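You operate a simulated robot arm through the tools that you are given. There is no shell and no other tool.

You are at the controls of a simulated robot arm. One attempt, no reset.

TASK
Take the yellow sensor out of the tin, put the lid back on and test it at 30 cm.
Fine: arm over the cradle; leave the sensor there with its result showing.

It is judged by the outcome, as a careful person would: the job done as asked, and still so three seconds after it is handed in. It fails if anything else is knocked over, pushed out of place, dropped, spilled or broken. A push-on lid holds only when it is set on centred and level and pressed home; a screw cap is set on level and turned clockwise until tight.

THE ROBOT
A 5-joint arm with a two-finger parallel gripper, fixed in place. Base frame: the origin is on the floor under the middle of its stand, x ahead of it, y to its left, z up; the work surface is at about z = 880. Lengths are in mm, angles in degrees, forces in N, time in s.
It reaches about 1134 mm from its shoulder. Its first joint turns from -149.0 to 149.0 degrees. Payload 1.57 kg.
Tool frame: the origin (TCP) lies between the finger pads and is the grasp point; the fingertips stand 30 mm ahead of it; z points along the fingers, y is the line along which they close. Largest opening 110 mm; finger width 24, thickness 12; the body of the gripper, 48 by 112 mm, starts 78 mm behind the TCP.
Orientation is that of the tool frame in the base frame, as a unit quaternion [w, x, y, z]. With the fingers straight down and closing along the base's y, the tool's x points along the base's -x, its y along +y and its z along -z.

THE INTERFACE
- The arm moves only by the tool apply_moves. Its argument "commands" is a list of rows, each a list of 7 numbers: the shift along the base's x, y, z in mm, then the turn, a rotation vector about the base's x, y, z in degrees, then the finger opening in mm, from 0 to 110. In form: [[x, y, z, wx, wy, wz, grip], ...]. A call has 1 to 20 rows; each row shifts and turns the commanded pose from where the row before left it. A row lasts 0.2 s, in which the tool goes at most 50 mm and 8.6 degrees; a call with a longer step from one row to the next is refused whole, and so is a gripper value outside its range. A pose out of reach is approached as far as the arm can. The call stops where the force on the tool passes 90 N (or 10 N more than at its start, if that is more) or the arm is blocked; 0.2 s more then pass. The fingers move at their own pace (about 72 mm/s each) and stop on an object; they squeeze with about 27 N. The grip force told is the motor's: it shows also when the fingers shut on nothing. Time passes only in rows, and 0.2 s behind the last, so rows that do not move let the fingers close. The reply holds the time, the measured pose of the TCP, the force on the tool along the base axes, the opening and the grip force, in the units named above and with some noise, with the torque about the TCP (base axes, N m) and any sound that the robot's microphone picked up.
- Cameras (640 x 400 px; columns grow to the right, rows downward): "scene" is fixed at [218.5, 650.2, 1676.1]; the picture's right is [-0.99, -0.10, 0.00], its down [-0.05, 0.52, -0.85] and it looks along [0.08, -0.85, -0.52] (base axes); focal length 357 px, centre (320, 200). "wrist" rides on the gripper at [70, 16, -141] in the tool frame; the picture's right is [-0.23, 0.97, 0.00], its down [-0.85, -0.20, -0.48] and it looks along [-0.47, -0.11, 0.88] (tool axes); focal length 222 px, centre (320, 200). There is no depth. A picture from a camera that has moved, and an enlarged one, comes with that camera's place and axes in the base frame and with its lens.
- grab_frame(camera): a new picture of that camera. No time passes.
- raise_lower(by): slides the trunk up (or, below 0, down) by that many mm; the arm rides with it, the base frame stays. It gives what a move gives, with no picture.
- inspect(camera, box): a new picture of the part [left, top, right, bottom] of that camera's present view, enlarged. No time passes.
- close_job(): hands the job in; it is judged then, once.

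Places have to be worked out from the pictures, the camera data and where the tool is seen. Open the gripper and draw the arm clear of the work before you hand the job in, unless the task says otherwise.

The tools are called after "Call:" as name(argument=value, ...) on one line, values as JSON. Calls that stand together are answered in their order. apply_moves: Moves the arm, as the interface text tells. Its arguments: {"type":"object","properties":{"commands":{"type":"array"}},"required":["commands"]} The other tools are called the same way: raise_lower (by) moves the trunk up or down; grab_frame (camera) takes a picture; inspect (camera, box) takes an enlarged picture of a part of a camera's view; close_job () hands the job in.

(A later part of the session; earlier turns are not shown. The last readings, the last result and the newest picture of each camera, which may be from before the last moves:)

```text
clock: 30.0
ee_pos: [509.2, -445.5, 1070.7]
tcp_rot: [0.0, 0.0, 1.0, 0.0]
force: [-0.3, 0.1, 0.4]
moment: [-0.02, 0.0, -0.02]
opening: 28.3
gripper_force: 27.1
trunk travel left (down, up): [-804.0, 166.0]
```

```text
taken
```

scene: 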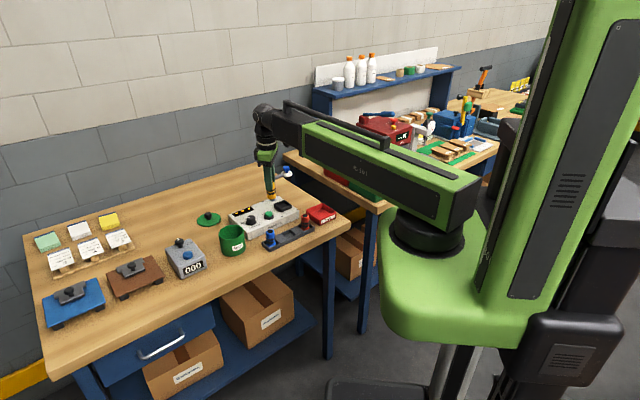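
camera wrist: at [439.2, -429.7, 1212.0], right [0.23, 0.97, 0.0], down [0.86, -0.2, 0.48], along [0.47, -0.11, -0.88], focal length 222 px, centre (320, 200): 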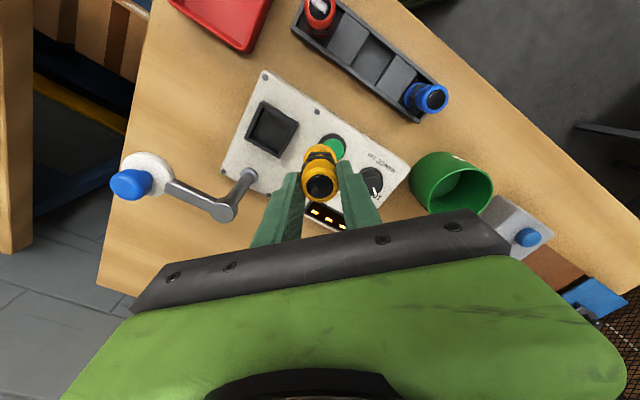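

I enlarge the cradle and swing arm to fix their positions.

Call:
inspect(camera="wrist", box=[200, 60, 360, 160])

Call:
inspect(camera="wrist", box=[100, 120, 280, 232])

Call:
inspect(camera="scene", box=[225, 150, 345, 250])

```text
4.00 times, centred on (280, 110) of wrist
camera zoom: at [439.2, -429.7, 1212.0], right [0.23, 0.97, 0.0], down [0.86, -0.2, 0.48], along [0.47, -0.11, -0.88], focal length 888 px, centre (480, 560)
```

zoom: 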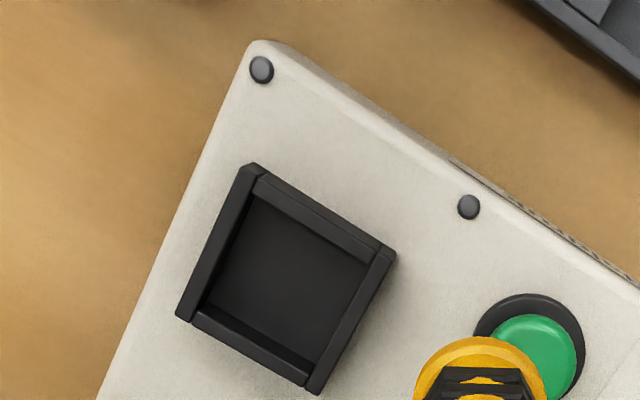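

```text
3.56 times, centred on (190, 176) of wrist
camera zoom: at [439.2, -429.7, 1212.0], right [0.23, 0.97, 0.0], down [0.86, -0.2, 0.48], along [0.47, -0.11, -0.88], focal length 790 px, centre (782, 285)
```

zoom: 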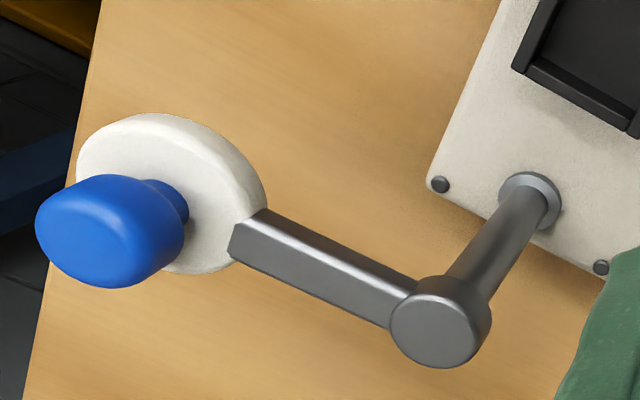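

```text
4.00 times, centred on (285, 200) of scene
camera zoom: at [218.5, 650.2, 1676.1], right [-0.99, -0.1, 0.0], down [-0.05, 0.52, -0.85], along [0.08, -0.85, -0.52], focal length 1426 px, centre (460, 200)
```

zoom: 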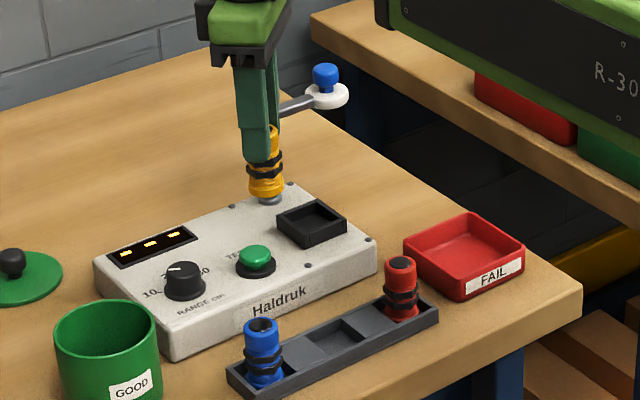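

The cradle centre computes to about (480, -502), frame top ≈ 928, and the sensor axis is now at about (510, -447). I move over the cradle and verify.

Call:
apply_moves(commands=[[-15, -27.5, 0, 0, 0, 0, 18], [-15, -27.5, 0, 0, 0, 0, 18], [0, 0, 0, 0, 0, 0, 18]])

Call:
raise_lower(by=-40)

Call:
grab_frame(camera="wrist")

Call:
inspect(camera="wrist", box=[220, 80, 420, 205])

Call:
inspect(camera="scene", box=[245, 140, 345, 220])

```text
clock: 30.8
ee_pos: [479.9, -499.8, 1071.6]
tcp_rot: [0.001, 0.0, 1.0, 0.0]
force: [-0.3, -0.1, -0.5]
moment: [0.01, -0.05, -0.03]
opening: 28.5
gripper_force: 27.3
trunk travel left (down, up): [-804.0, 166.0]
```

```text
clock: 31.6
ee_pos: [478.6, -499.7, 1031.6]
tcp_rot: [0.0, 0.001, 1.0, 0.0]
force: [0.1, 0.7, -0.4]
moment: [0.01, 0.04, 0.01]
opening: 28.1
gripper_force: 27.1
trunk travel left (down, up): [-764.0, 206.0]
```

```text
taken
camera wrist: at [409.7, -482.9, 1171.9], right [0.23, 0.97, 0.0], down [0.85, -0.2, 0.48], along [0.47, -0.11, -0.88], focal length 222 px, centre (320, 200)
```

wrist: 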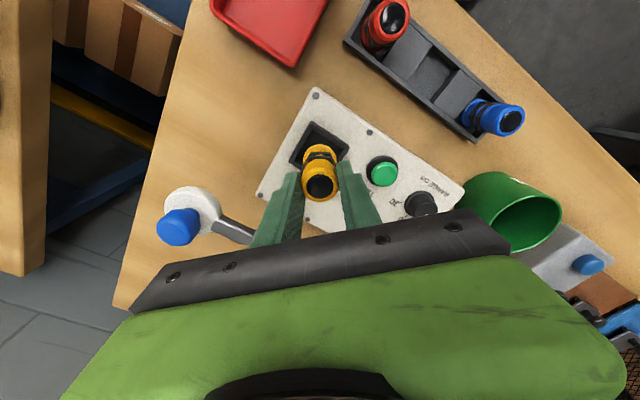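

```text
3.20 times, centred on (320, 142) of wrist
camera zoom: at [409.7, -482.9, 1171.9], right [0.23, 0.97, 0.0], down [0.85, -0.2, 0.48], along [0.47, -0.11, -0.88], focal length 711 px, centre (320, 384)
```

zoom: 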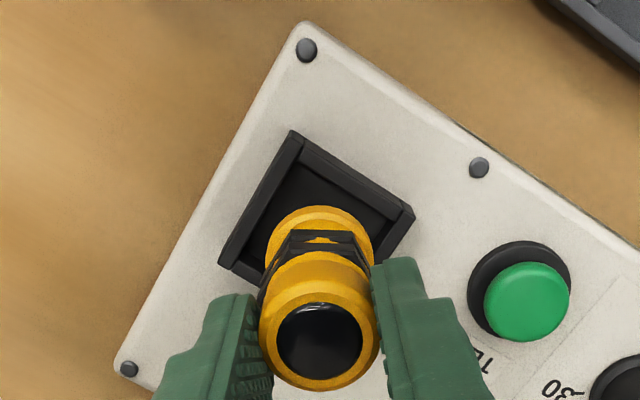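

```text
5.00 times, centred on (295, 180) of scene
camera zoom: at [218.5, 650.2, 1676.1], right [-0.99, -0.1, 0.0], down [-0.05, 0.52, -0.85], along [0.08, -0.85, -0.52], focal length 1783 px, centre (445, 300)
```

zoom: 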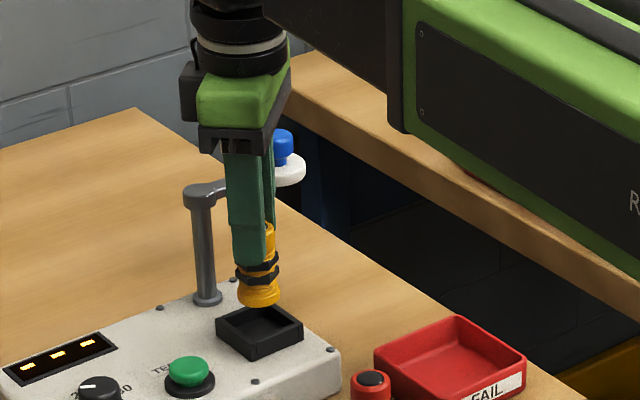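

The sensor axis is about 1 mm short in x and 1.5 mm off in y from the cradle centre. I nudge it and lower to just above the cradle rim.

Call:
apply_moves(commands=[[1, -1.5, 0, 0, 0, 0, 18], [0, 0, 0, 0, 0, 0, 18]])

Call:
raise_lower(by=-20)

Call:
inspect(camera="wrist", box=[220, 80, 420, 205])

Call:
inspect(camera="scene", box=[255, 160, 335, 220])

```text
clock: 32.2
ee_pos: [479.7, -502.4, 1031.0]
tcp_rot: [0.0, 0.0, 1.0, 0.0]
force: [-0.6, 0.4, -0.6]
moment: [0.0, 0.01, -0.02]
opening: 28.4
gripper_force: 27.0
trunk travel left (down, up): [-764.0, 206.0]
```

```text
clock: 32.9
ee_pos: [479.9, -501.0, 1011.7]
tcp_rot: [0.0, 0.0, 1.0, 0.0]
force: [-0.2, -0.5, -0.9]
moment: [-0.03, -0.04, 0.01]
opening: 28.5
gripper_force: 26.2
trunk travel left (down, up): [-744.0, 226.0]
```

```text
3.20 times, centred on (320, 142) of wrist
camera zoom: at [410.5, -484.6, 1151.9], right [0.23, 0.97, 0.0], down [0.85, -0.2, 0.48], along [0.47, -0.11, -0.88], focal length 711 px, centre (320, 384)
```

zoom: 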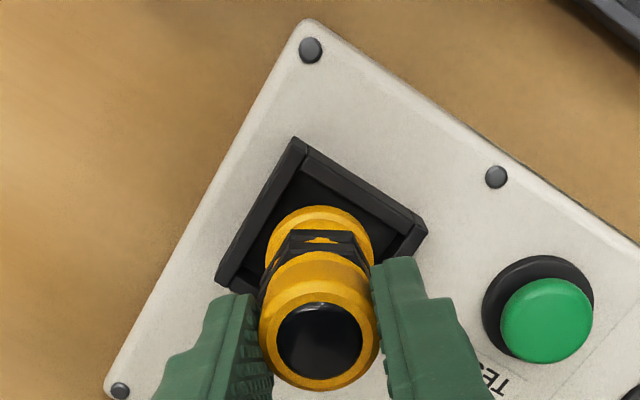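

```text
6.67 times, centred on (295, 190) of scene
camera zoom: at [218.5, 650.2, 1676.1], right [-0.99, -0.1, 0.0], down [-0.05, 0.52, -0.85], along [0.08, -0.85, -0.52], focal length 2377 px, centre (487, 267)
```

zoom: 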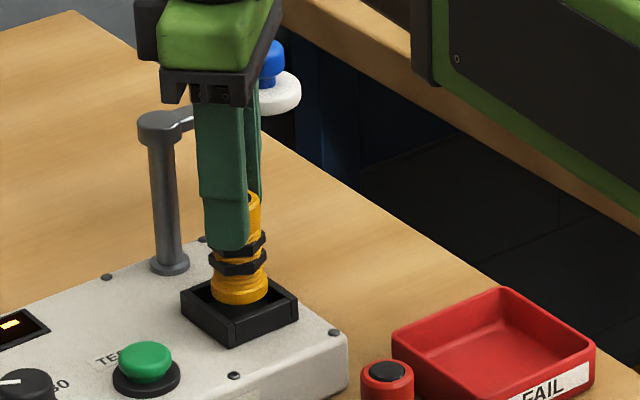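

The sensor's base is centred over the cradle. I lower in small steps until it seats.

Call:
raise_lower(by=-10)

Call:
raise_lower(by=-4)

Call:
raise_lower(by=-3)

Call:
inspect(camera="scene", box=[255, 160, 335, 220])

Call:
inspect(camera="wrist", box=[220, 80, 420, 205])

```text
clock: 33.4
ee_pos: [480.5, -502.3, 1001.7]
tcp_rot: [0.0, 0.0, 1.0, 0.0]
force: [-0.5, -0.4, -0.6]
moment: [0.0, 0.02, -0.03]
opening: 28.3
gripper_force: 27.0
trunk travel left (down, up): [-734.0, 236.0]
```

```text
clock: 34.0
ee_pos: [480.5, -501.5, 997.3]
tcp_rot: [-0.001, 0.0, 1.0, 0.0]
force: [0.8, 0.3, -0.7]
moment: [-0.01, -0.04, 0.02]
opening: 28.6
gripper_force: 26.9
trunk travel left (down, up): [-730.0, 240.0]
```

```text
clock: 34.5
ee_pos: [479.7, -500.9, 995.4]
tcp_rot: [0.002, 0.0, 1.0, -0.001]
force: [2.9, -3.9, 17.6]
moment: [-0.04, -0.13, -0.04]
opening: 28.2
gripper_force: 26.8
trunk travel left (down, up): [-727.0, 243.0]
```

```text
6.67 times, centred on (295, 190) of scene
camera zoom: at [218.5, 650.2, 1676.1], right [-0.99, -0.1, 0.0], down [-0.05, 0.52, -0.85], along [0.08, -0.85, -0.52], focal length 2377 px, centre (487, 267)
```

zoom: 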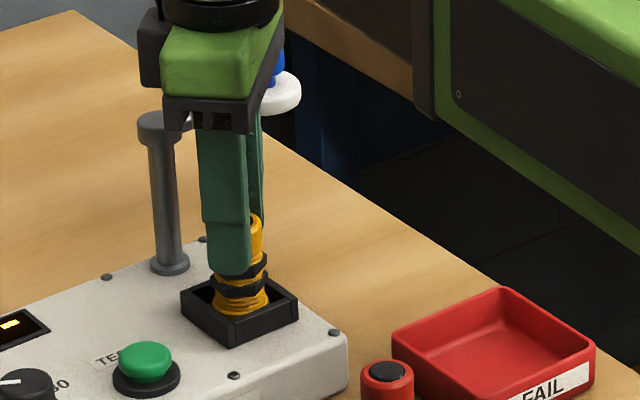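

```text
3.20 times, centred on (320, 142) of wrist
camera zoom: at [410.0, -484.2, 1135.7], right [0.23, 0.97, 0.0], down [0.85, -0.2, 0.48], along [0.47, -0.11, -0.88], focal length 711 px, centre (320, 384)
```

zoom: 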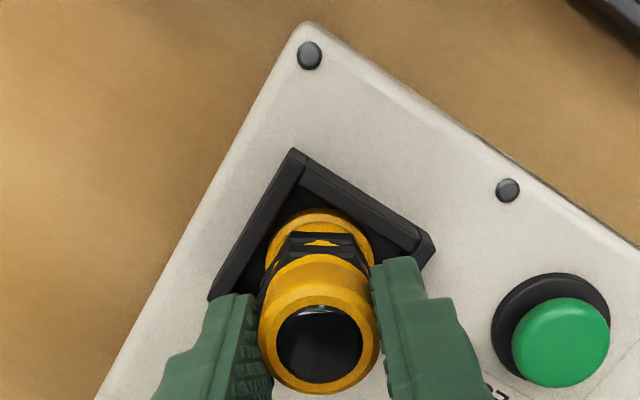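

It seated with 17.6 N at TCP z≈995, base inside the frame. I relieve slightly and release.

Call:
raise_lower(by=0.8)

Call:
apply_moves(commands=[[0, 0, 0, 0, 0, 0, 30], [0, 0, 0, 0, 0, 0, 34], [0, 0, 0, 0, 0, 0, 42], [0, 0, 0, 0, 0, 0, 50]])

Call:
inspect(camera="wrist", box=[220, 80, 420, 205])

Call:
inspect(camera="scene", box=[255, 160, 335, 220])

```text
clock: 35.0
ee_pos: [478.1, -500.5, 994.3]
tcp_rot: [0.0, -0.001, 1.0, 0.0]
force: [0.1, -1.1, 2.6]
moment: [-0.13, 0.06, 0.03]
opening: 28.3
gripper_force: 27.1
trunk travel left (down, up): [-728.0, 242.0]
```

```text
clock: 36.0
ee_pos: [480.9, -501.3, 995.5]
tcp_rot: [0.0, 0.0, 1.0, 0.0]
force: [-0.1, 0.2, 0.3]
moment: [0.01, 0.01, -0.02]
opening: 50.1
gripper_force: 0.1
trunk travel left (down, up): [-728.0, 242.0]
```

```text
3.20 times, centred on (320, 142) of wrist
camera zoom: at [410.5, -484.6, 1135.8], right [0.23, 0.97, 0.0], down [0.85, -0.2, 0.48], along [0.47, -0.11, -0.88], focal length 711 px, centre (320, 384)
```

zoom: 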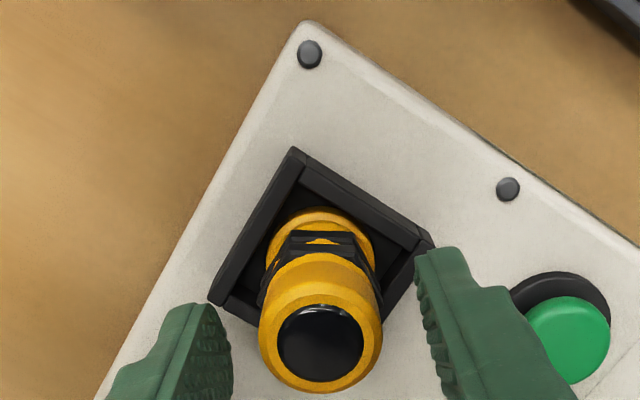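

```text
6.67 times, centred on (295, 190) of scene
camera zoom: at [218.5, 650.2, 1676.1], right [-0.99, -0.1, 0.0], down [-0.05, 0.52, -0.85], along [0.08, -0.85, -0.52], focal length 2377 px, centre (487, 267)
```

zoom: 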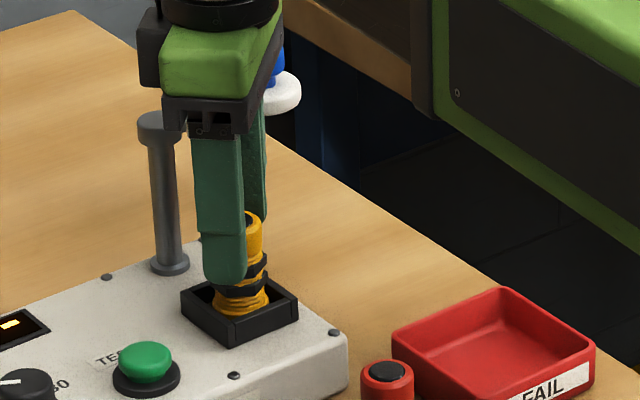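

The sensor stands upright and centred in the cradle. I rise and go back for the lid.

Call:
raise_lower(by=110)

Call:
apply_moves(commands=[[40, 8, 0, 0, 0, 0, 50], [40, 8, 0, 0, 0, 0, 50], [40, 8, 0, 0, 0, 0, 50], [40, 8, 0, 0, 0, 0, 50], [40, 8, 0, 0, 0, 0, 50], [40, 8, 0, 0, 0, 0, 50], [40, 8, 0, 0, 0, 0, 50], [0, 0, 0, 0, 0, 0, 50]])

Call:
grab_frame(camera="wrist")

Call:
inspect(camera="scene", box=[200, 150, 360, 250])

```text
clock: 37.4
ee_pos: [480.1, -501.2, 1104.9]
tcp_rot: [0.0, 0.0, 1.0, 0.0]
force: [0.3, 0.0, -0.2]
moment: [0.01, 0.05, -0.02]
opening: 50.0
gripper_force: 0.0
trunk travel left (down, up): [-838.0, 132.0]
```

```text
clock: 39.2
ee_pos: [762.7, -444.4, 1104.7]
tcp_rot: [0.0, -0.001, 1.0, -0.001]
force: [-0.9, 0.2, -0.3]
moment: [0.01, 0.01, 0.01]
opening: 49.9
gripper_force: 0.0
trunk travel left (down, up): [-838.0, 132.0]
```

```text
taken
camera wrist: at [692.4, -427.0, 1246.0], right [0.23, 0.97, 0.0], down [0.85, -0.2, 0.48], along [0.47, -0.11, -0.88], focal length 222 px, centre (320, 200)
```

wrist: 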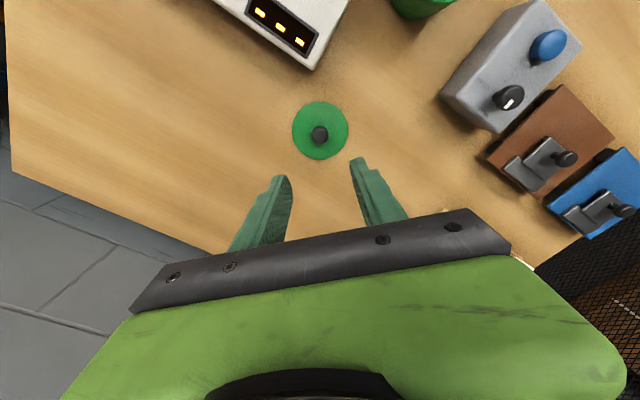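

```text
4.00 times, centred on (280, 200) of scene
camera zoom: at [218.5, 650.2, 1676.1], right [-0.99, -0.1, 0.0], down [-0.05, 0.52, -0.85], along [0.08, -0.85, -0.52], focal length 1426 px, centre (480, 200)
```

zoom: 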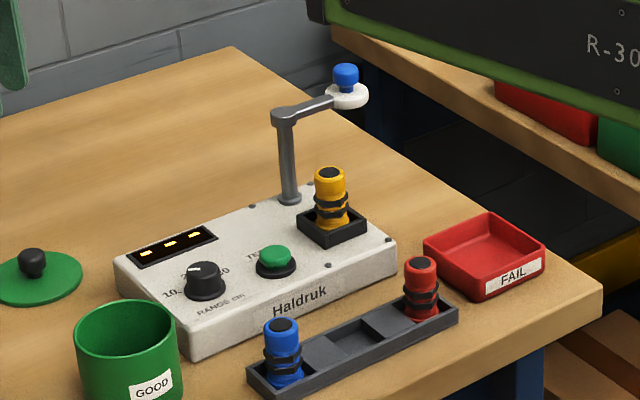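

All is in order. I nudge (+1.5, -1.4) to the exact earlier lid-release position and descend toward the knob.

Call:
apply_moves(commands=[[1.5, -1.4, 0, 0, 0, 0, 50], [0, 0, 0, 0, 0, 0, 50]])

Call:
raise_lower(by=-135)

Call:
inspect(camera="wrist", box=[220, 100, 420, 225])

```text
clock: 39.8
ee_pos: [763.8, -446.1, 1104.7]
tcp_rot: [-0.001, 0.0, 1.0, 0.0]
force: [-0.8, -0.7, 0.6]
moment: [-0.01, 0.02, 0.03]
opening: 50.2
gripper_force: 0.1
trunk travel left (down, up): [-838.0, 132.0]
```

```text
clock: 41.5
ee_pos: [763.1, -447.2, 970.7]
tcp_rot: [0.001, 0.0, 1.0, 0.001]
force: [0.5, 0.8, -0.5]
moment: [-0.01, -0.02, 0.01]
opening: 50.2
gripper_force: 0.0
trunk travel left (down, up): [-703.0, 267.0]
```

```text
3.20 times, centred on (320, 162) of wrist
camera zoom: at [693.4, -429.1, 1110.8], right [0.23, 0.97, 0.0], down [0.85, -0.2, 0.48], along [0.47, -0.11, -0.88], focal length 711 px, centre (320, 320)
```

zoom: 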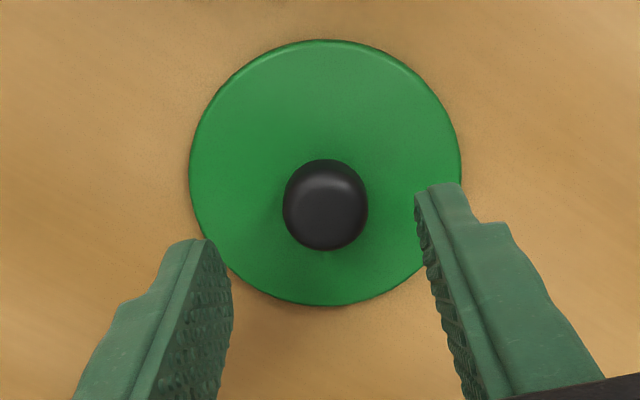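

A small correction (+0.5, +0.7), then I lower the last 42 mm to grip at the same height as before.

Call:
apply_moves(commands=[[0.5, 0.7, 0, 0, 0, 0, 50], [0, 0, 0, 0, 0, 0, 50]])

Call:
raise_lower(by=-42)

Call:
inspect(camera="wrist", box=[220, 100, 420, 225])

```text
clock: 42.0
ee_pos: [764.0, -444.8, 969.0]
tcp_rot: [0.0, 0.0, 1.0, 0.0]
force: [-0.3, -0.4, -0.3]
moment: [0.01, -0.01, 0.01]
opening: 50.2
gripper_force: 0.1
trunk travel left (down, up): [-703.0, 267.0]
```

```text
clock: 42.9
ee_pos: [766.1, -445.3, 927.2]
tcp_rot: [0.001, 0.0, 1.0, 0.0]
force: [0.5, -0.2, 0.1]
moment: [-0.04, -0.03, 0.01]
opening: 50.1
gripper_force: 0.0
trunk travel left (down, up): [-661.0, 309.0]
```

```text
3.20 times, centred on (320, 162) of wrist
camera zoom: at [694.4, -428.3, 1068.8], right [0.23, 0.97, 0.0], down [0.85, -0.2, 0.48], along [0.47, -0.11, -0.88], focal length 711 px, centre (320, 320)
```

zoom: 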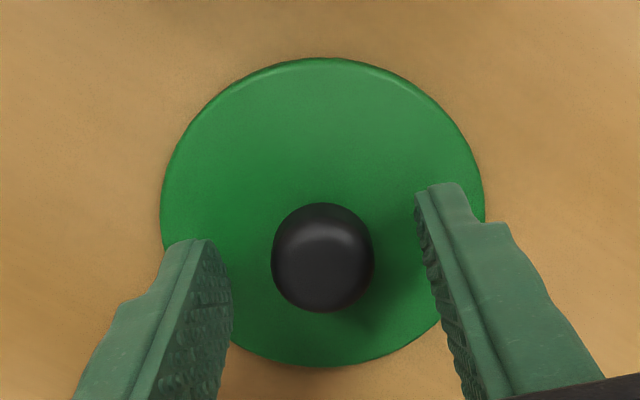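

The picture matches the release picture within half a millimetre. I close on the knob.

Call:
apply_moves(commands=[[0, 0, 0, 0, 0, 0, 36], [0, 0, 0, 0, 0, 0, 28], [0, 0, 0, 0, 0, 0, 25], [0, 0, 0, 0, 0, 0, 20], [0, 0, 0, 0, 0, 0, 15], [0, 0, 0, 0, 0, 0, 15]])

Call:
raise_lower(by=20)

Call:
inspect(camera="wrist", box=[220, 100, 420, 225])

Call:
inspect(camera="scene", box=[180, 160, 276, 220])

```text
clock: 44.3
ee_pos: [765.1, -445.1, 927.5]
tcp_rot: [0.0, 0.0, 1.0, 0.0]
force: [-0.6, 0.5, 0.4]
moment: [-0.01, -0.02, 0.0]
opening: 25.0
gripper_force: 27.1
trunk travel left (down, up): [-661.0, 309.0]
```

```text
clock: 45.0
ee_pos: [764.1, -444.9, 947.2]
tcp_rot: [0.0, -0.001, 1.0, 0.0]
force: [0.1, -1.2, -1.3]
moment: [0.04, 0.0, 0.05]
opening: 24.9
gripper_force: 26.8
trunk travel left (down, up): [-681.0, 289.0]
```

```text
3.20 times, centred on (320, 162) of wrist
camera zoom: at [694.5, -428.4, 1088.7], right [0.23, 0.97, 0.0], down [0.86, -0.2, 0.48], along [0.47, -0.11, -0.88], focal length 711 px, centre (320, 320)
```

zoom: 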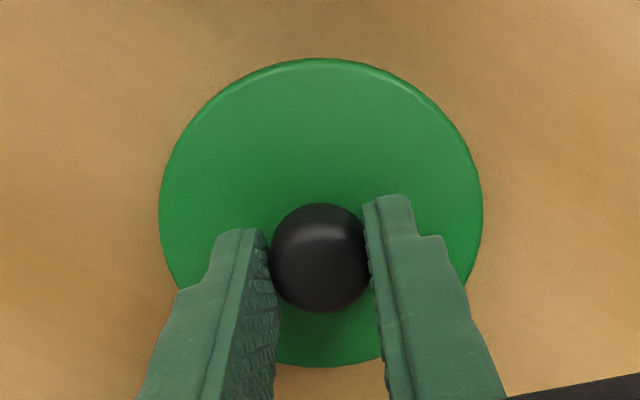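

```text
6.67 times, centred on (228, 190) of scene
camera zoom: at [218.5, 650.2, 1676.1], right [-0.99, -0.1, 0.0], down [-0.05, 0.52, -0.85], along [0.08, -0.85, -0.52], focal length 2377 px, centre (933, 267)
```

zoom: 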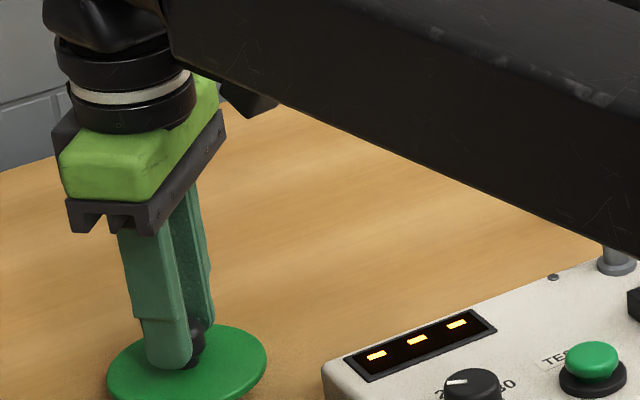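

The lid is gripped essentially as it was originally (about 0.7 mm more to -x relative to the fingers). I lift and carry it back over the tin.

Call:
raise_lower(by=103)

Call:
apply_moves(commands=[[-25, 27.1, 0, 0, 0, 0, 15], [-25, 27.1, 0, 0, 0, 0, 15], [-25, 27.1, 0, 0, 0, 0, 15], [-25, 27.1, 0, 0, 0, 0, 15], [-25, 27.1, 0, 0, 0, 0, 15], [-25, 27.1, 0, 0, 0, 0, 15], [0, 0, 0, 0, 0, 0, 15]])

Call:
inspect(camera="wrist", box=[220, 90, 420, 215])

Call:
inspect(camera="scene", box=[190, 180, 286, 260])

```text
clock: 46.3
ee_pos: [763.2, -445.3, 1050.2]
tcp_rot: [0.0, 0.0, 1.0, 0.0]
force: [-0.3, 0.6, -1.2]
moment: [-0.03, 0.0, 0.02]
opening: 24.7
gripper_force: 26.8
trunk travel left (down, up): [-784.0, 186.0]
```

```text
clock: 47.9
ee_pos: [614.2, -282.9, 1051.4]
tcp_rot: [-0.001, 0.0, 1.0, 0.0]
force: [-0.1, -0.4, -0.1]
moment: [0.02, 0.04, -0.01]
opening: 24.7
gripper_force: 27.1
trunk travel left (down, up): [-784.0, 186.0]
```

```text
3.20 times, centred on (320, 152) of wrist
camera zoom: at [545.1, -265.6, 1191.7], right [0.23, 0.97, 0.0], down [0.86, -0.2, 0.48], along [0.47, -0.11, -0.88], focal length 711 px, centre (320, 352)
```

zoom: 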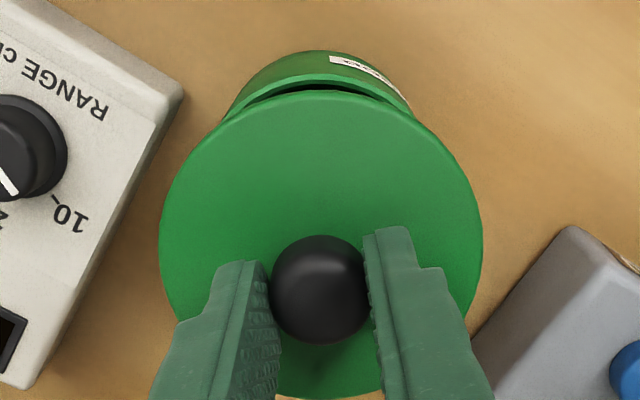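

```text
5.00 times, centred on (238, 220) of scene
camera zoom: at [218.5, 650.2, 1676.1], right [-0.99, -0.1, 0.0], down [-0.05, 0.52, -0.85], along [0.08, -0.85, -0.52], focal length 1783 px, centre (730, 100)
```

zoom: 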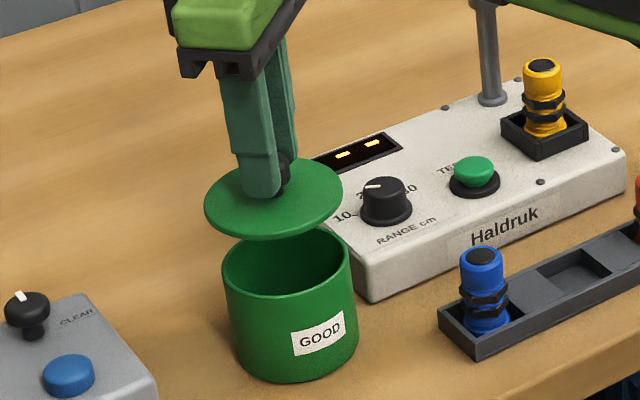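

The lid is over the tin; I correct -1.1 mm in x and lower to about 9 mm above home to check centring.

Call:
apply_moves(commands=[[-1.1, 0, 0, 0, 0, 0, 15], [0, 0, 0, 0, 0, 0, 15]])

Call:
raise_lower(by=-38)

Call:
inspect(camera="wrist", box=[220, 90, 420, 215])

Call:
inspect(camera="scene", box=[200, 200, 272, 260])

```text
clock: 48.5
ee_pos: [614.8, -282.1, 1050.3]
tcp_rot: [0.0, 0.0, 1.0, 0.0]
force: [-0.1, -0.1, -1.0]
moment: [0.02, 0.03, -0.01]
opening: 24.6
gripper_force: 27.7
trunk travel left (down, up): [-784.0, 186.0]
```

```text
clock: 49.4
ee_pos: [613.4, -282.1, 1014.0]
tcp_rot: [0.0, 0.0, 1.0, 0.0]
force: [0.5, 0.6, 0.5]
moment: [-0.01, -0.01, -0.02]
opening: 25.0
gripper_force: 26.7
trunk travel left (down, up): [-746.0, 224.0]
```

```text
3.20 times, centred on (320, 152) of wrist
camera zoom: at [544.1, -265.2, 1153.7], right [0.23, 0.97, 0.0], down [0.85, -0.2, 0.48], along [0.47, -0.11, -0.88], focal length 711 px, centre (320, 352)
```

zoom: 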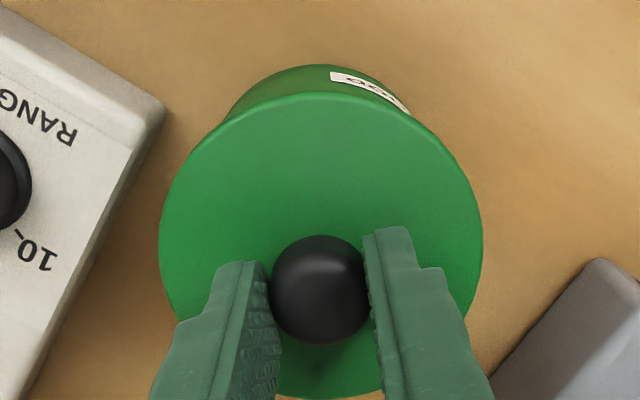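

```text
6.67 times, centred on (236, 230) of scene
camera zoom: at [218.5, 650.2, 1676.1], right [-0.99, -0.1, 0.0], down [-0.05, 0.52, -0.85], along [0.08, -0.85, -0.52], focal length 2377 px, centre (880, 0)
```

zoom: 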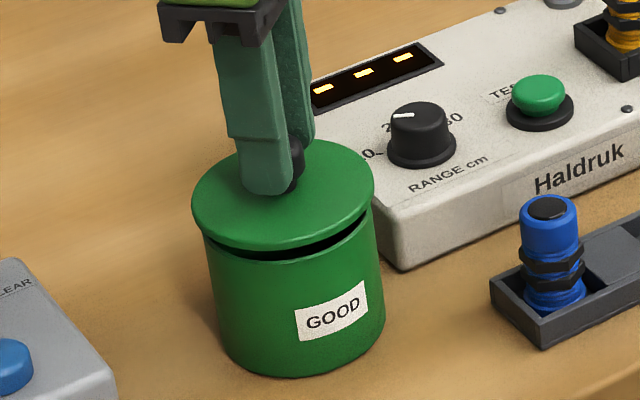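

Centred well. I lower gently onto the rim, watching the force.

Call:
apply_moves(commands=[[0, -0.3, 0, 0, 0, 0, 15], [0, 0, 0, 0, 0, 0, 15]])

Call:
raise_lower(by=-6)

Call:
raise_lower(by=-2)

Call:
raise_lower(by=-1.5)

Call:
inspect(camera="scene", box=[200, 200, 272, 260])

```text
clock: 50.0
ee_pos: [614.4, -282.2, 1013.6]
tcp_rot: [0.0, 0.0, 1.0, 0.001]
force: [-0.4, -0.2, -0.1]
moment: [-0.01, 0.01, 0.02]
opening: 24.8
gripper_force: 26.7
trunk travel left (down, up): [-746.0, 224.0]
```

```text
clock: 50.5
ee_pos: [613.6, -282.4, 1006.8]
tcp_rot: [0.0, 0.0, 1.0, 0.0]
force: [-0.2, 0.0, 0.2]
moment: [-0.03, 0.03, 0.0]
opening: 24.7
gripper_force: 27.0
trunk travel left (down, up): [-740.0, 230.0]
```

```text
clock: 51.0
ee_pos: [614.4, -282.5, 1005.3]
tcp_rot: [-0.001, 0.0, 1.0, 0.0]
force: [0.4, -0.5, 0.2]
moment: [0.04, -0.01, 0.0]
opening: 24.9
gripper_force: 27.1
trunk travel left (down, up): [-738.0, 232.0]
```

```text
clock: 51.5
ee_pos: [614.5, -282.6, 1002.6]
tcp_rot: [0.0, 0.0, 1.0, 0.0]
force: [-0.5, 0.7, -0.6]
moment: [-0.02, 0.05, 0.02]
opening: 24.9
gripper_force: 26.8
trunk travel left (down, up): [-736.0, 234.0]
```

```text
6.67 times, centred on (236, 230) of scene
camera zoom: at [218.5, 650.2, 1676.1], right [-0.99, -0.1, 0.0], down [-0.05, 0.52, -0.85], along [0.08, -0.85, -0.52], focal length 2377 px, centre (880, 0)
```

zoom: 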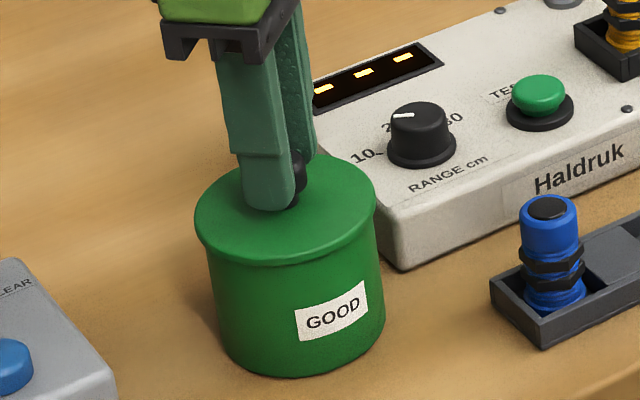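

No force yet; continue pressing down in 1 mm steps.

Call:
raise_lower(by=-1)

Call:
raise_lower(by=-1)

Call:
raise_lower(by=-1)

Call:
inspect(camera="scene", box=[200, 200, 272, 260])

```text
clock: 52.0
ee_pos: [614.8, -283.2, 1001.9]
tcp_rot: [-0.001, 0.0, 1.0, -0.001]
force: [-0.5, 0.0, -0.6]
moment: [0.0, -0.01, 0.01]
opening: 25.0
gripper_force: 26.5
trunk travel left (down, up): [-735.0, 235.0]
```

```text
clock: 52.5
ee_pos: [614.4, -281.4, 1000.2]
tcp_rot: [0.0, 0.0, 1.0, 0.0]
force: [5.8, -2.3, 17.9]
moment: [-0.02, 0.07, 0.04]
opening: 24.9
gripper_force: 27.3
trunk travel left (down, up): [-734.0, 236.0]
```

```text
clock: 53.1
ee_pos: [614.3, -282.0, 1001.0]
tcp_rot: [0.001, 0.001, 1.0, -0.001]
force: [11.0, -5.6, 32.0]
moment: [-0.15, -0.31, 0.01]
opening: 24.9
gripper_force: 27.0
trunk travel left (down, up): [-733.0, 237.0]
```

```text
6.67 times, centred on (236, 230) of scene
camera zoom: at [218.5, 650.2, 1676.1], right [-0.99, -0.1, 0.0], down [-0.05, 0.52, -0.85], along [0.08, -0.85, -0.52], focal length 2377 px, centre (880, 0)
```

zoom: 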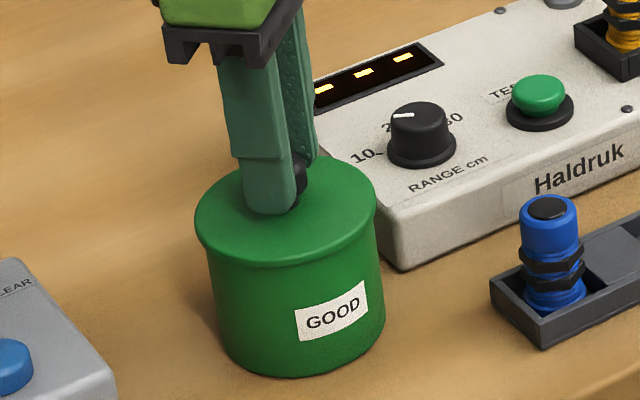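

Force is 32 N with no snap yet, and a sideways component toward the robot builds up as the arm flexes. I offset the command slightly outward to cancel it before pressing harder.

Call:
apply_moves(commands=[[0.6, -0.3, 0, 0, 0, 0, 15]])

```text
clock: 53.5
ee_pos: [613.5, -282.9, 1001.5]
tcp_rot: [0.001, 0.001, 1.0, 0.0]
force: [8.6, -4.0, 29.6]
moment: [-0.12, -0.42, 0.04]
opening: 25.2
gripper_force: 27.0
trunk travel left (down, up): [-733.0, 237.0]
```

That lowered the side force. I add a bit more outward offset and press another 1–2 mm.

Call:
apply_moves(commands=[[1.0, -0.5, 0, 0, 0, 0, 15]])

Call:
raise_lower(by=-1)

Call:
raise_lower(by=-1)

```text
clock: 53.9
ee_pos: [614.4, -282.6, 1000.3]
tcp_rot: [-0.001, -0.001, 1.0, 0.0]
force: [-5.0, 0.1, 16.1]
moment: [0.0, -0.27, 0.01]
opening: 24.9
gripper_force: 27.8
trunk travel left (down, up): [-733.0, 237.0]
```

```text
clock: 54.4
ee_pos: [614.3, -282.4, 1001.6]
tcp_rot: [-0.001, 0.0, 1.0, 0.0]
force: [-5.8, 0.1, 26.5]
moment: [0.03, 0.31, 0.01]
opening: 24.7
gripper_force: 27.1
trunk travel left (down, up): [-732.0, 238.0]
```

```text
clock: 54.9
ee_pos: [613.4, -284.0, 1001.5]
tcp_rot: [0.001, 0.0, 1.0, 0.0]
force: [-5.4, 0.6, 32.7]
moment: [0.05, 0.06, 0.01]
opening: 24.6
gripper_force: 26.6
trunk travel left (down, up): [-731.0, 239.0]
```

The vertical force saturates near 32 N, so the fingers are slipping on the knob. I'll let go, close the fingers, and press on the knob top instead.

Call:
raise_lower(by=2)

Call:
apply_moves(commands=[[-0.8, 0.4, 0, 0, 0, 0, 15], [0, 0, 0, 0, 0, 0, 28], [0, 0, 0, 0, 0, 0, 36], [0, 0, 0, 0, 0, 0, 44]])

Call:
inspect(camera="wrist", box=[220, 100, 420, 225])

Call:
inspect(camera="scene", box=[200, 200, 272, 260])

```text
clock: 55.4
ee_pos: [616.5, -283.6, 1000.0]
tcp_rot: [0.001, 0.0, 1.0, 0.0]
force: [-0.9, -0.1, 3.1]
moment: [-0.01, -0.09, 0.0]
opening: 24.6
gripper_force: 27.2
trunk travel left (down, up): [-733.0, 237.0]
```

```text
clock: 56.4
ee_pos: [615.4, -283.7, 1002.0]
tcp_rot: [0.001, 0.0, 1.0, 0.0]
force: [1.3, -0.8, 0.2]
moment: [0.01, -0.05, -0.01]
opening: 44.0
gripper_force: 0.1
trunk travel left (down, up): [-733.0, 237.0]
heard: snap
```

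```text
3.20 times, centred on (320, 162) of wrist
camera zoom: at [546.1, -265.9, 1141.3], right [0.23, 0.97, 0.0], down [0.85, -0.2, 0.48], along [0.47, -0.11, -0.88], focal length 711 px, centre (320, 320)
```

zoom: 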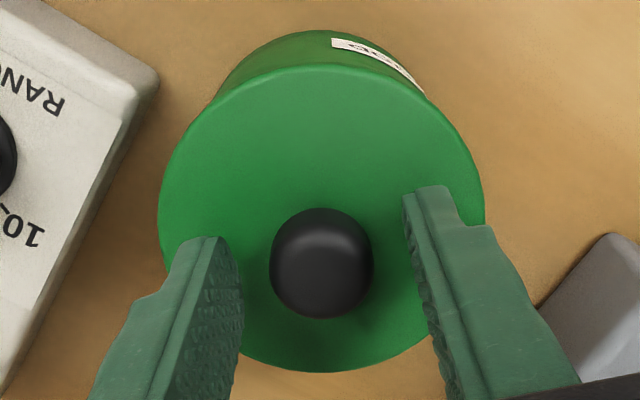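

```text
6.67 times, centred on (236, 230) of scene
camera zoom: at [218.5, 650.2, 1676.1], right [-0.99, -0.1, 0.0], down [-0.05, 0.52, -0.85], along [0.08, -0.85, -0.52], focal length 2377 px, centre (880, 0)
```

zoom: 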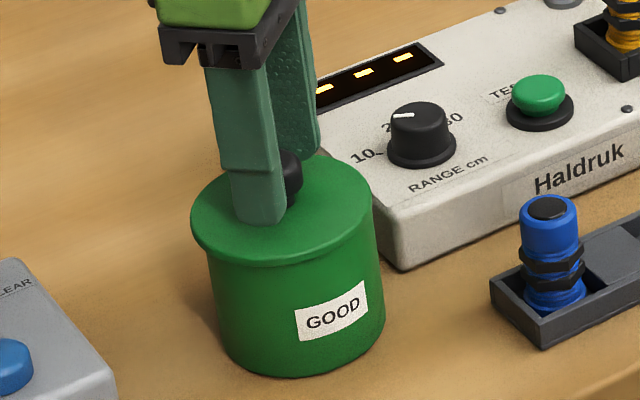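

A snap was heard on release. I compare against the original closed view with the same crop to see whether the lid is home and centred.

Call:
inspect(camera="scene", box=[200, 200, 280, 250])

Call:
inspect(camera="scene", box=[215, 220, 255, 260])

```text
8.00 times, centred on (240, 225) of scene
camera zoom: at [218.5, 650.2, 1676.1], right [-0.99, -0.1, 0.0], down [-0.05, 0.52, -0.85], along [0.08, -0.85, -0.52], focal length 2852 px, centre (960, 0)
```

zoom: 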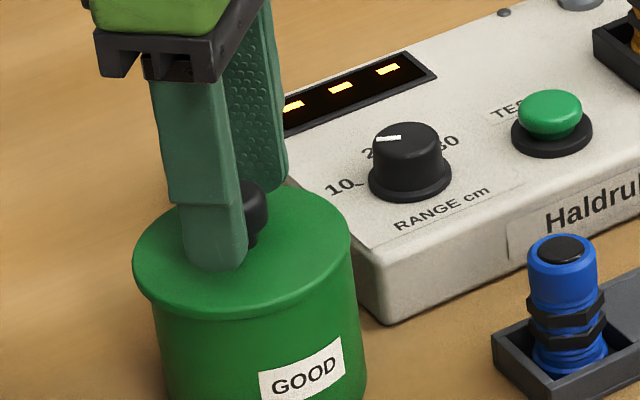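

```text
10.00 times, centred on (235, 240) of scene
camera zoom: at [218.5, 650.2, 1676.1], right [-0.99, -0.1, 0.0], down [-0.05, 0.52, -0.85], along [0.08, -0.85, -0.52], focal length 3566 px, centre (1170, -200)
```

zoom: 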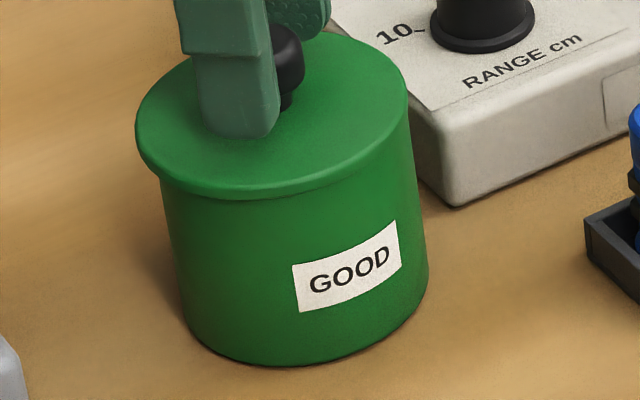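

The lid's rim sits about 2 mm toward +x compared with the original closed picture, so it is not properly centred. I'll re-grip at the original height, lift a touch, re-centre it, and then press from above.

Call:
raise_lower(by=3.5)

Call:
apply_moves(commands=[[0, 0, 0, 0, 0, 0, 34], [0, 0, 0, 0, 0, 0, 28], [0, 0, 0, 0, 0, 0, 25], [0, 0, 0, 0, 0, 0, 20], [0, 0, 0, 0, 0, 0, 15], [0, 0, 0, 0, 0, 0, 15]])

Call:
inspect(camera="wrist", box=[240, 140, 400, 240])

Call:
inspect(camera="scene", box=[200, 200, 280, 250])

```text
clock: 56.9
ee_pos: [615.9, -283.3, 1003.6]
tcp_rot: [0.0, 0.0, 1.0, 0.0]
force: [0.3, 0.5, 0.2]
moment: [0.02, 0.0, 0.03]
opening: 44.2
gripper_force: 0.1
trunk travel left (down, up): [-737.0, 233.0]
```

```text
clock: 58.3
ee_pos: [616.1, -283.2, 1003.5]
tcp_rot: [-0.001, 0.001, 1.0, 0.0]
force: [0.1, 0.3, 0.3]
moment: [0.04, -0.02, 0.0]
opening: 24.5
gripper_force: 27.1
trunk travel left (down, up): [-737.0, 233.0]
```

```text
4.00 times, centred on (320, 190) of wrist
camera zoom: at [546.2, -265.8, 1144.8], right [0.23, 0.97, 0.0], down [0.85, -0.2, 0.48], along [0.47, -0.11, -0.88], focal length 888 px, centre (320, 240)
```

zoom: 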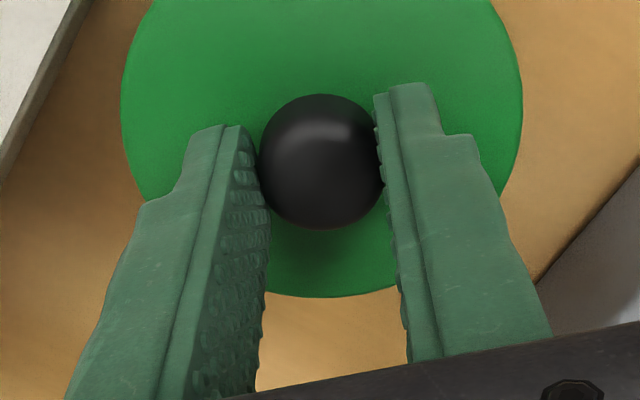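

```text
8.00 times, centred on (240, 225) of scene
camera zoom: at [218.5, 650.2, 1676.1], right [-0.99, -0.1, 0.0], down [-0.05, 0.52, -0.85], along [0.08, -0.85, -0.52], focal length 2852 px, centre (960, 0)
```

zoom: 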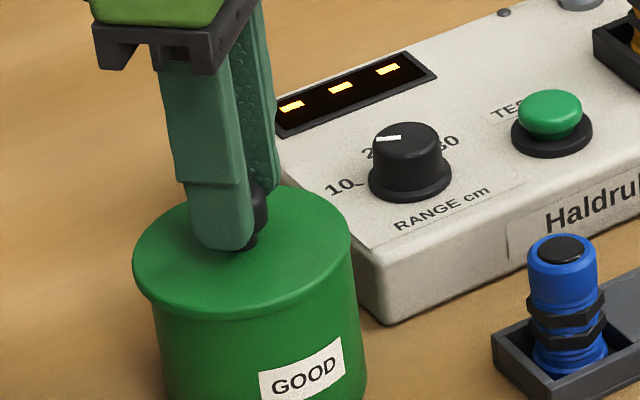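

The lid is +2.1 mm off in x, 0 in y. I raise 3 mm, shift back -2.1 mm, and set down again.

Call:
raise_lower(by=3)

Call:
apply_moves(commands=[[-1, 0, 0, 0, 0, 0, 15], [-1.1, 0, 0, 0, 0, 0, 15], [0, 0, 0, 0, 0, 0, 15]])

Call:
inspect(camera="wrist", box=[240, 140, 400, 240])

Call:
inspect(camera="scene", box=[200, 200, 280, 250])

```text
clock: 58.9
ee_pos: [616.0, -283.5, 1006.5]
tcp_rot: [0.0, 0.0, 1.0, -0.001]
force: [-0.2, -0.3, -0.4]
moment: [0.02, 0.03, -0.02]
opening: 24.8
gripper_force: 27.4
trunk travel left (down, up): [-740.0, 230.0]
heard: snap
```

```text
clock: 59.6
ee_pos: [613.3, -284.0, 1006.8]
tcp_rot: [0.0, -0.001, 1.0, 0.0]
force: [-0.6, 0.1, 0.0]
moment: [0.0, -0.02, 0.0]
opening: 24.8
gripper_force: 26.4
trunk travel left (down, up): [-740.0, 230.0]
```

```text
4.00 times, centred on (320, 190) of wrist
camera zoom: at [543.9, -265.8, 1147.7], right [0.23, 0.97, 0.0], down [0.85, -0.2, 0.48], along [0.47, -0.11, -0.88], focal length 888 px, centre (320, 240)
```

zoom: 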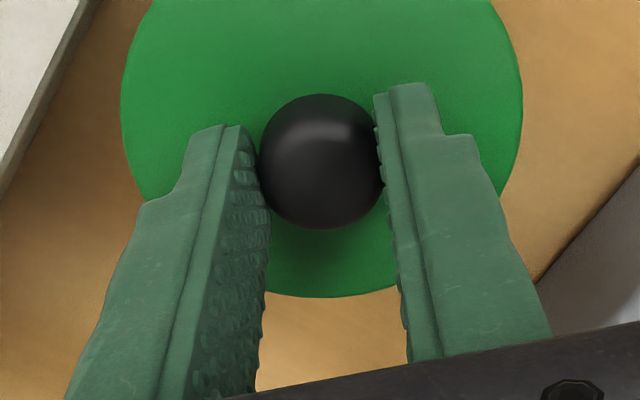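

```text
8.00 times, centred on (240, 225) of scene
camera zoom: at [218.5, 650.2, 1676.1], right [-0.99, -0.1, 0.0], down [-0.05, 0.52, -0.85], along [0.08, -0.85, -0.52], focal length 2852 px, centre (960, 0)
```

zoom: 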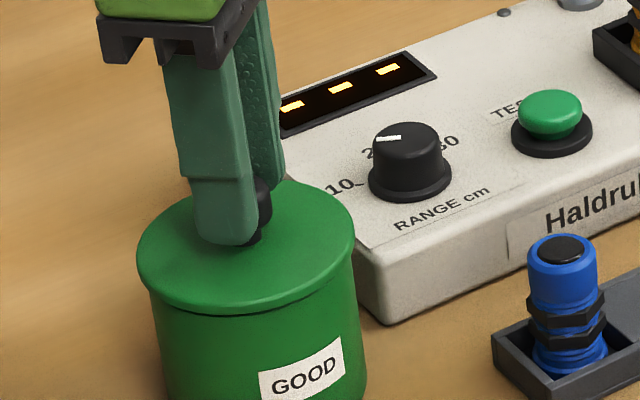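

A snap on lifting shows it had latched, but off-centre; now it is centred (rim spans exactly as in the original picture). I set it down again and press.

Call:
raise_lower(by=-3)

Call:
raise_lower(by=-1)

Call:
raise_lower(by=-1)

Call:
inspect(camera="scene", box=[200, 200, 280, 250])

```text
clock: 60.2
ee_pos: [613.4, -283.3, 1003.7]
tcp_rot: [0.0, 0.0, 1.0, 0.0]
force: [0.7, 0.9, 0.1]
moment: [0.0, -0.05, 0.03]
opening: 24.5
gripper_force: 26.7
trunk travel left (down, up): [-737.0, 233.0]
```

```text
clock: 60.7
ee_pos: [613.1, -282.9, 1003.8]
tcp_rot: [0.001, 0.0, 1.0, -0.001]
force: [7.3, -3.5, 22.2]
moment: [-0.09, 0.08, -0.03]
opening: 24.7
gripper_force: 26.6
trunk travel left (down, up): [-736.0, 234.0]
```

```text
clock: 61.2
ee_pos: [612.6, -282.3, 1002.9]
tcp_rot: [0.001, -0.001, 1.0, 0.0]
force: [10.4, -6.0, 31.7]
moment: [-0.17, -0.32, 0.01]
opening: 25.0
gripper_force: 26.7
trunk travel left (down, up): [-735.0, 235.0]
```

```text
8.00 times, centred on (240, 225) of scene
camera zoom: at [218.5, 650.2, 1676.1], right [-0.99, -0.1, 0.0], down [-0.05, 0.52, -0.85], along [0.08, -0.85, -0.52], focal length 2852 px, centre (960, 0)
```

zoom: 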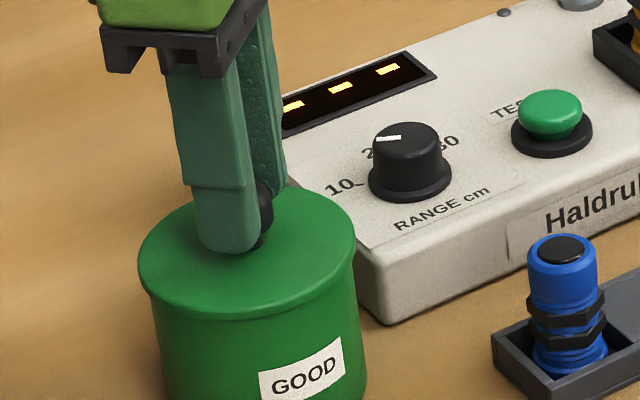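

Pressed to 32 N with the rim exactly centred. I relieve and release, listening.

Call:
raise_lower(by=1.5)

Call:
apply_moves(commands=[[0, 0, 0, 0, 0, 0, 26], [0, 0, 0, 0, 0, 0, 32], [0, 0, 0, 0, 0, 0, 40], [0, 0, 0, 0, 0, 0, 44]])

Call:
inspect(camera="scene", box=[200, 200, 280, 250])

Call:
inspect(camera="wrist", box=[220, 100, 420, 225])

```text
clock: 61.7
ee_pos: [612.7, -283.6, 1003.1]
tcp_rot: [-0.001, 0.0, 1.0, 0.001]
force: [0.2, -0.1, 0.0]
moment: [0.03, -0.01, -0.01]
opening: 24.9
gripper_force: 26.9
trunk travel left (down, up): [-736.0, 234.0]
```

```text
clock: 62.7
ee_pos: [613.2, -282.4, 1003.2]
tcp_rot: [0.0, 0.0, 1.0, 0.0]
force: [0.1, 0.6, 0.8]
moment: [0.0, 0.0, -0.03]
opening: 44.0
gripper_force: 0.1
trunk travel left (down, up): [-736.0, 234.0]
heard: snap
```

```text
8.00 times, centred on (240, 225) of scene
camera zoom: at [218.5, 650.2, 1676.1], right [-0.99, -0.1, 0.0], down [-0.05, 0.52, -0.85], along [0.08, -0.85, -0.52], focal length 2852 px, centre (960, 0)
```

zoom: 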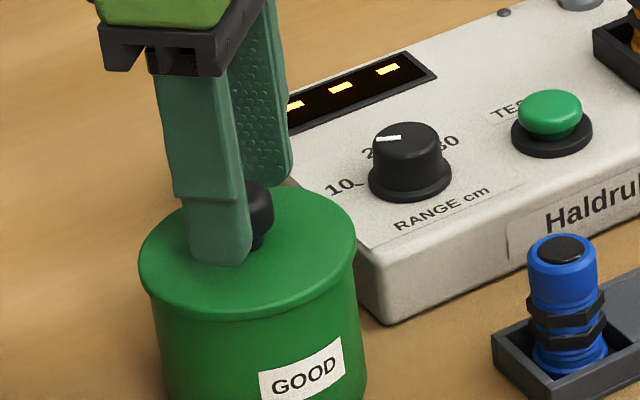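

```text
3.20 times, centred on (320, 162) of wrist
camera zoom: at [543.9, -265.8, 1144.3], right [0.23, 0.97, 0.0], down [0.85, -0.2, 0.48], along [0.47, -0.11, -0.88], focal length 711 px, centre (320, 320)
```

zoom: 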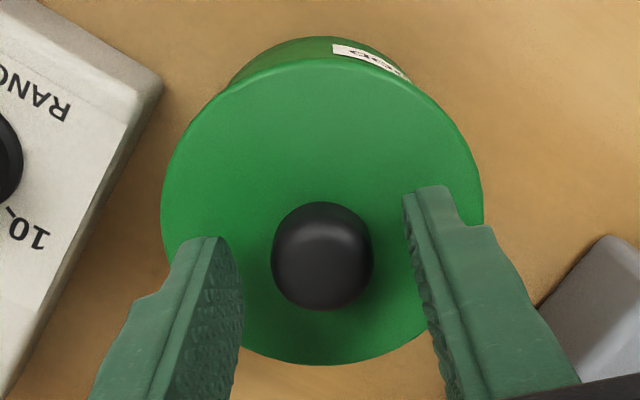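

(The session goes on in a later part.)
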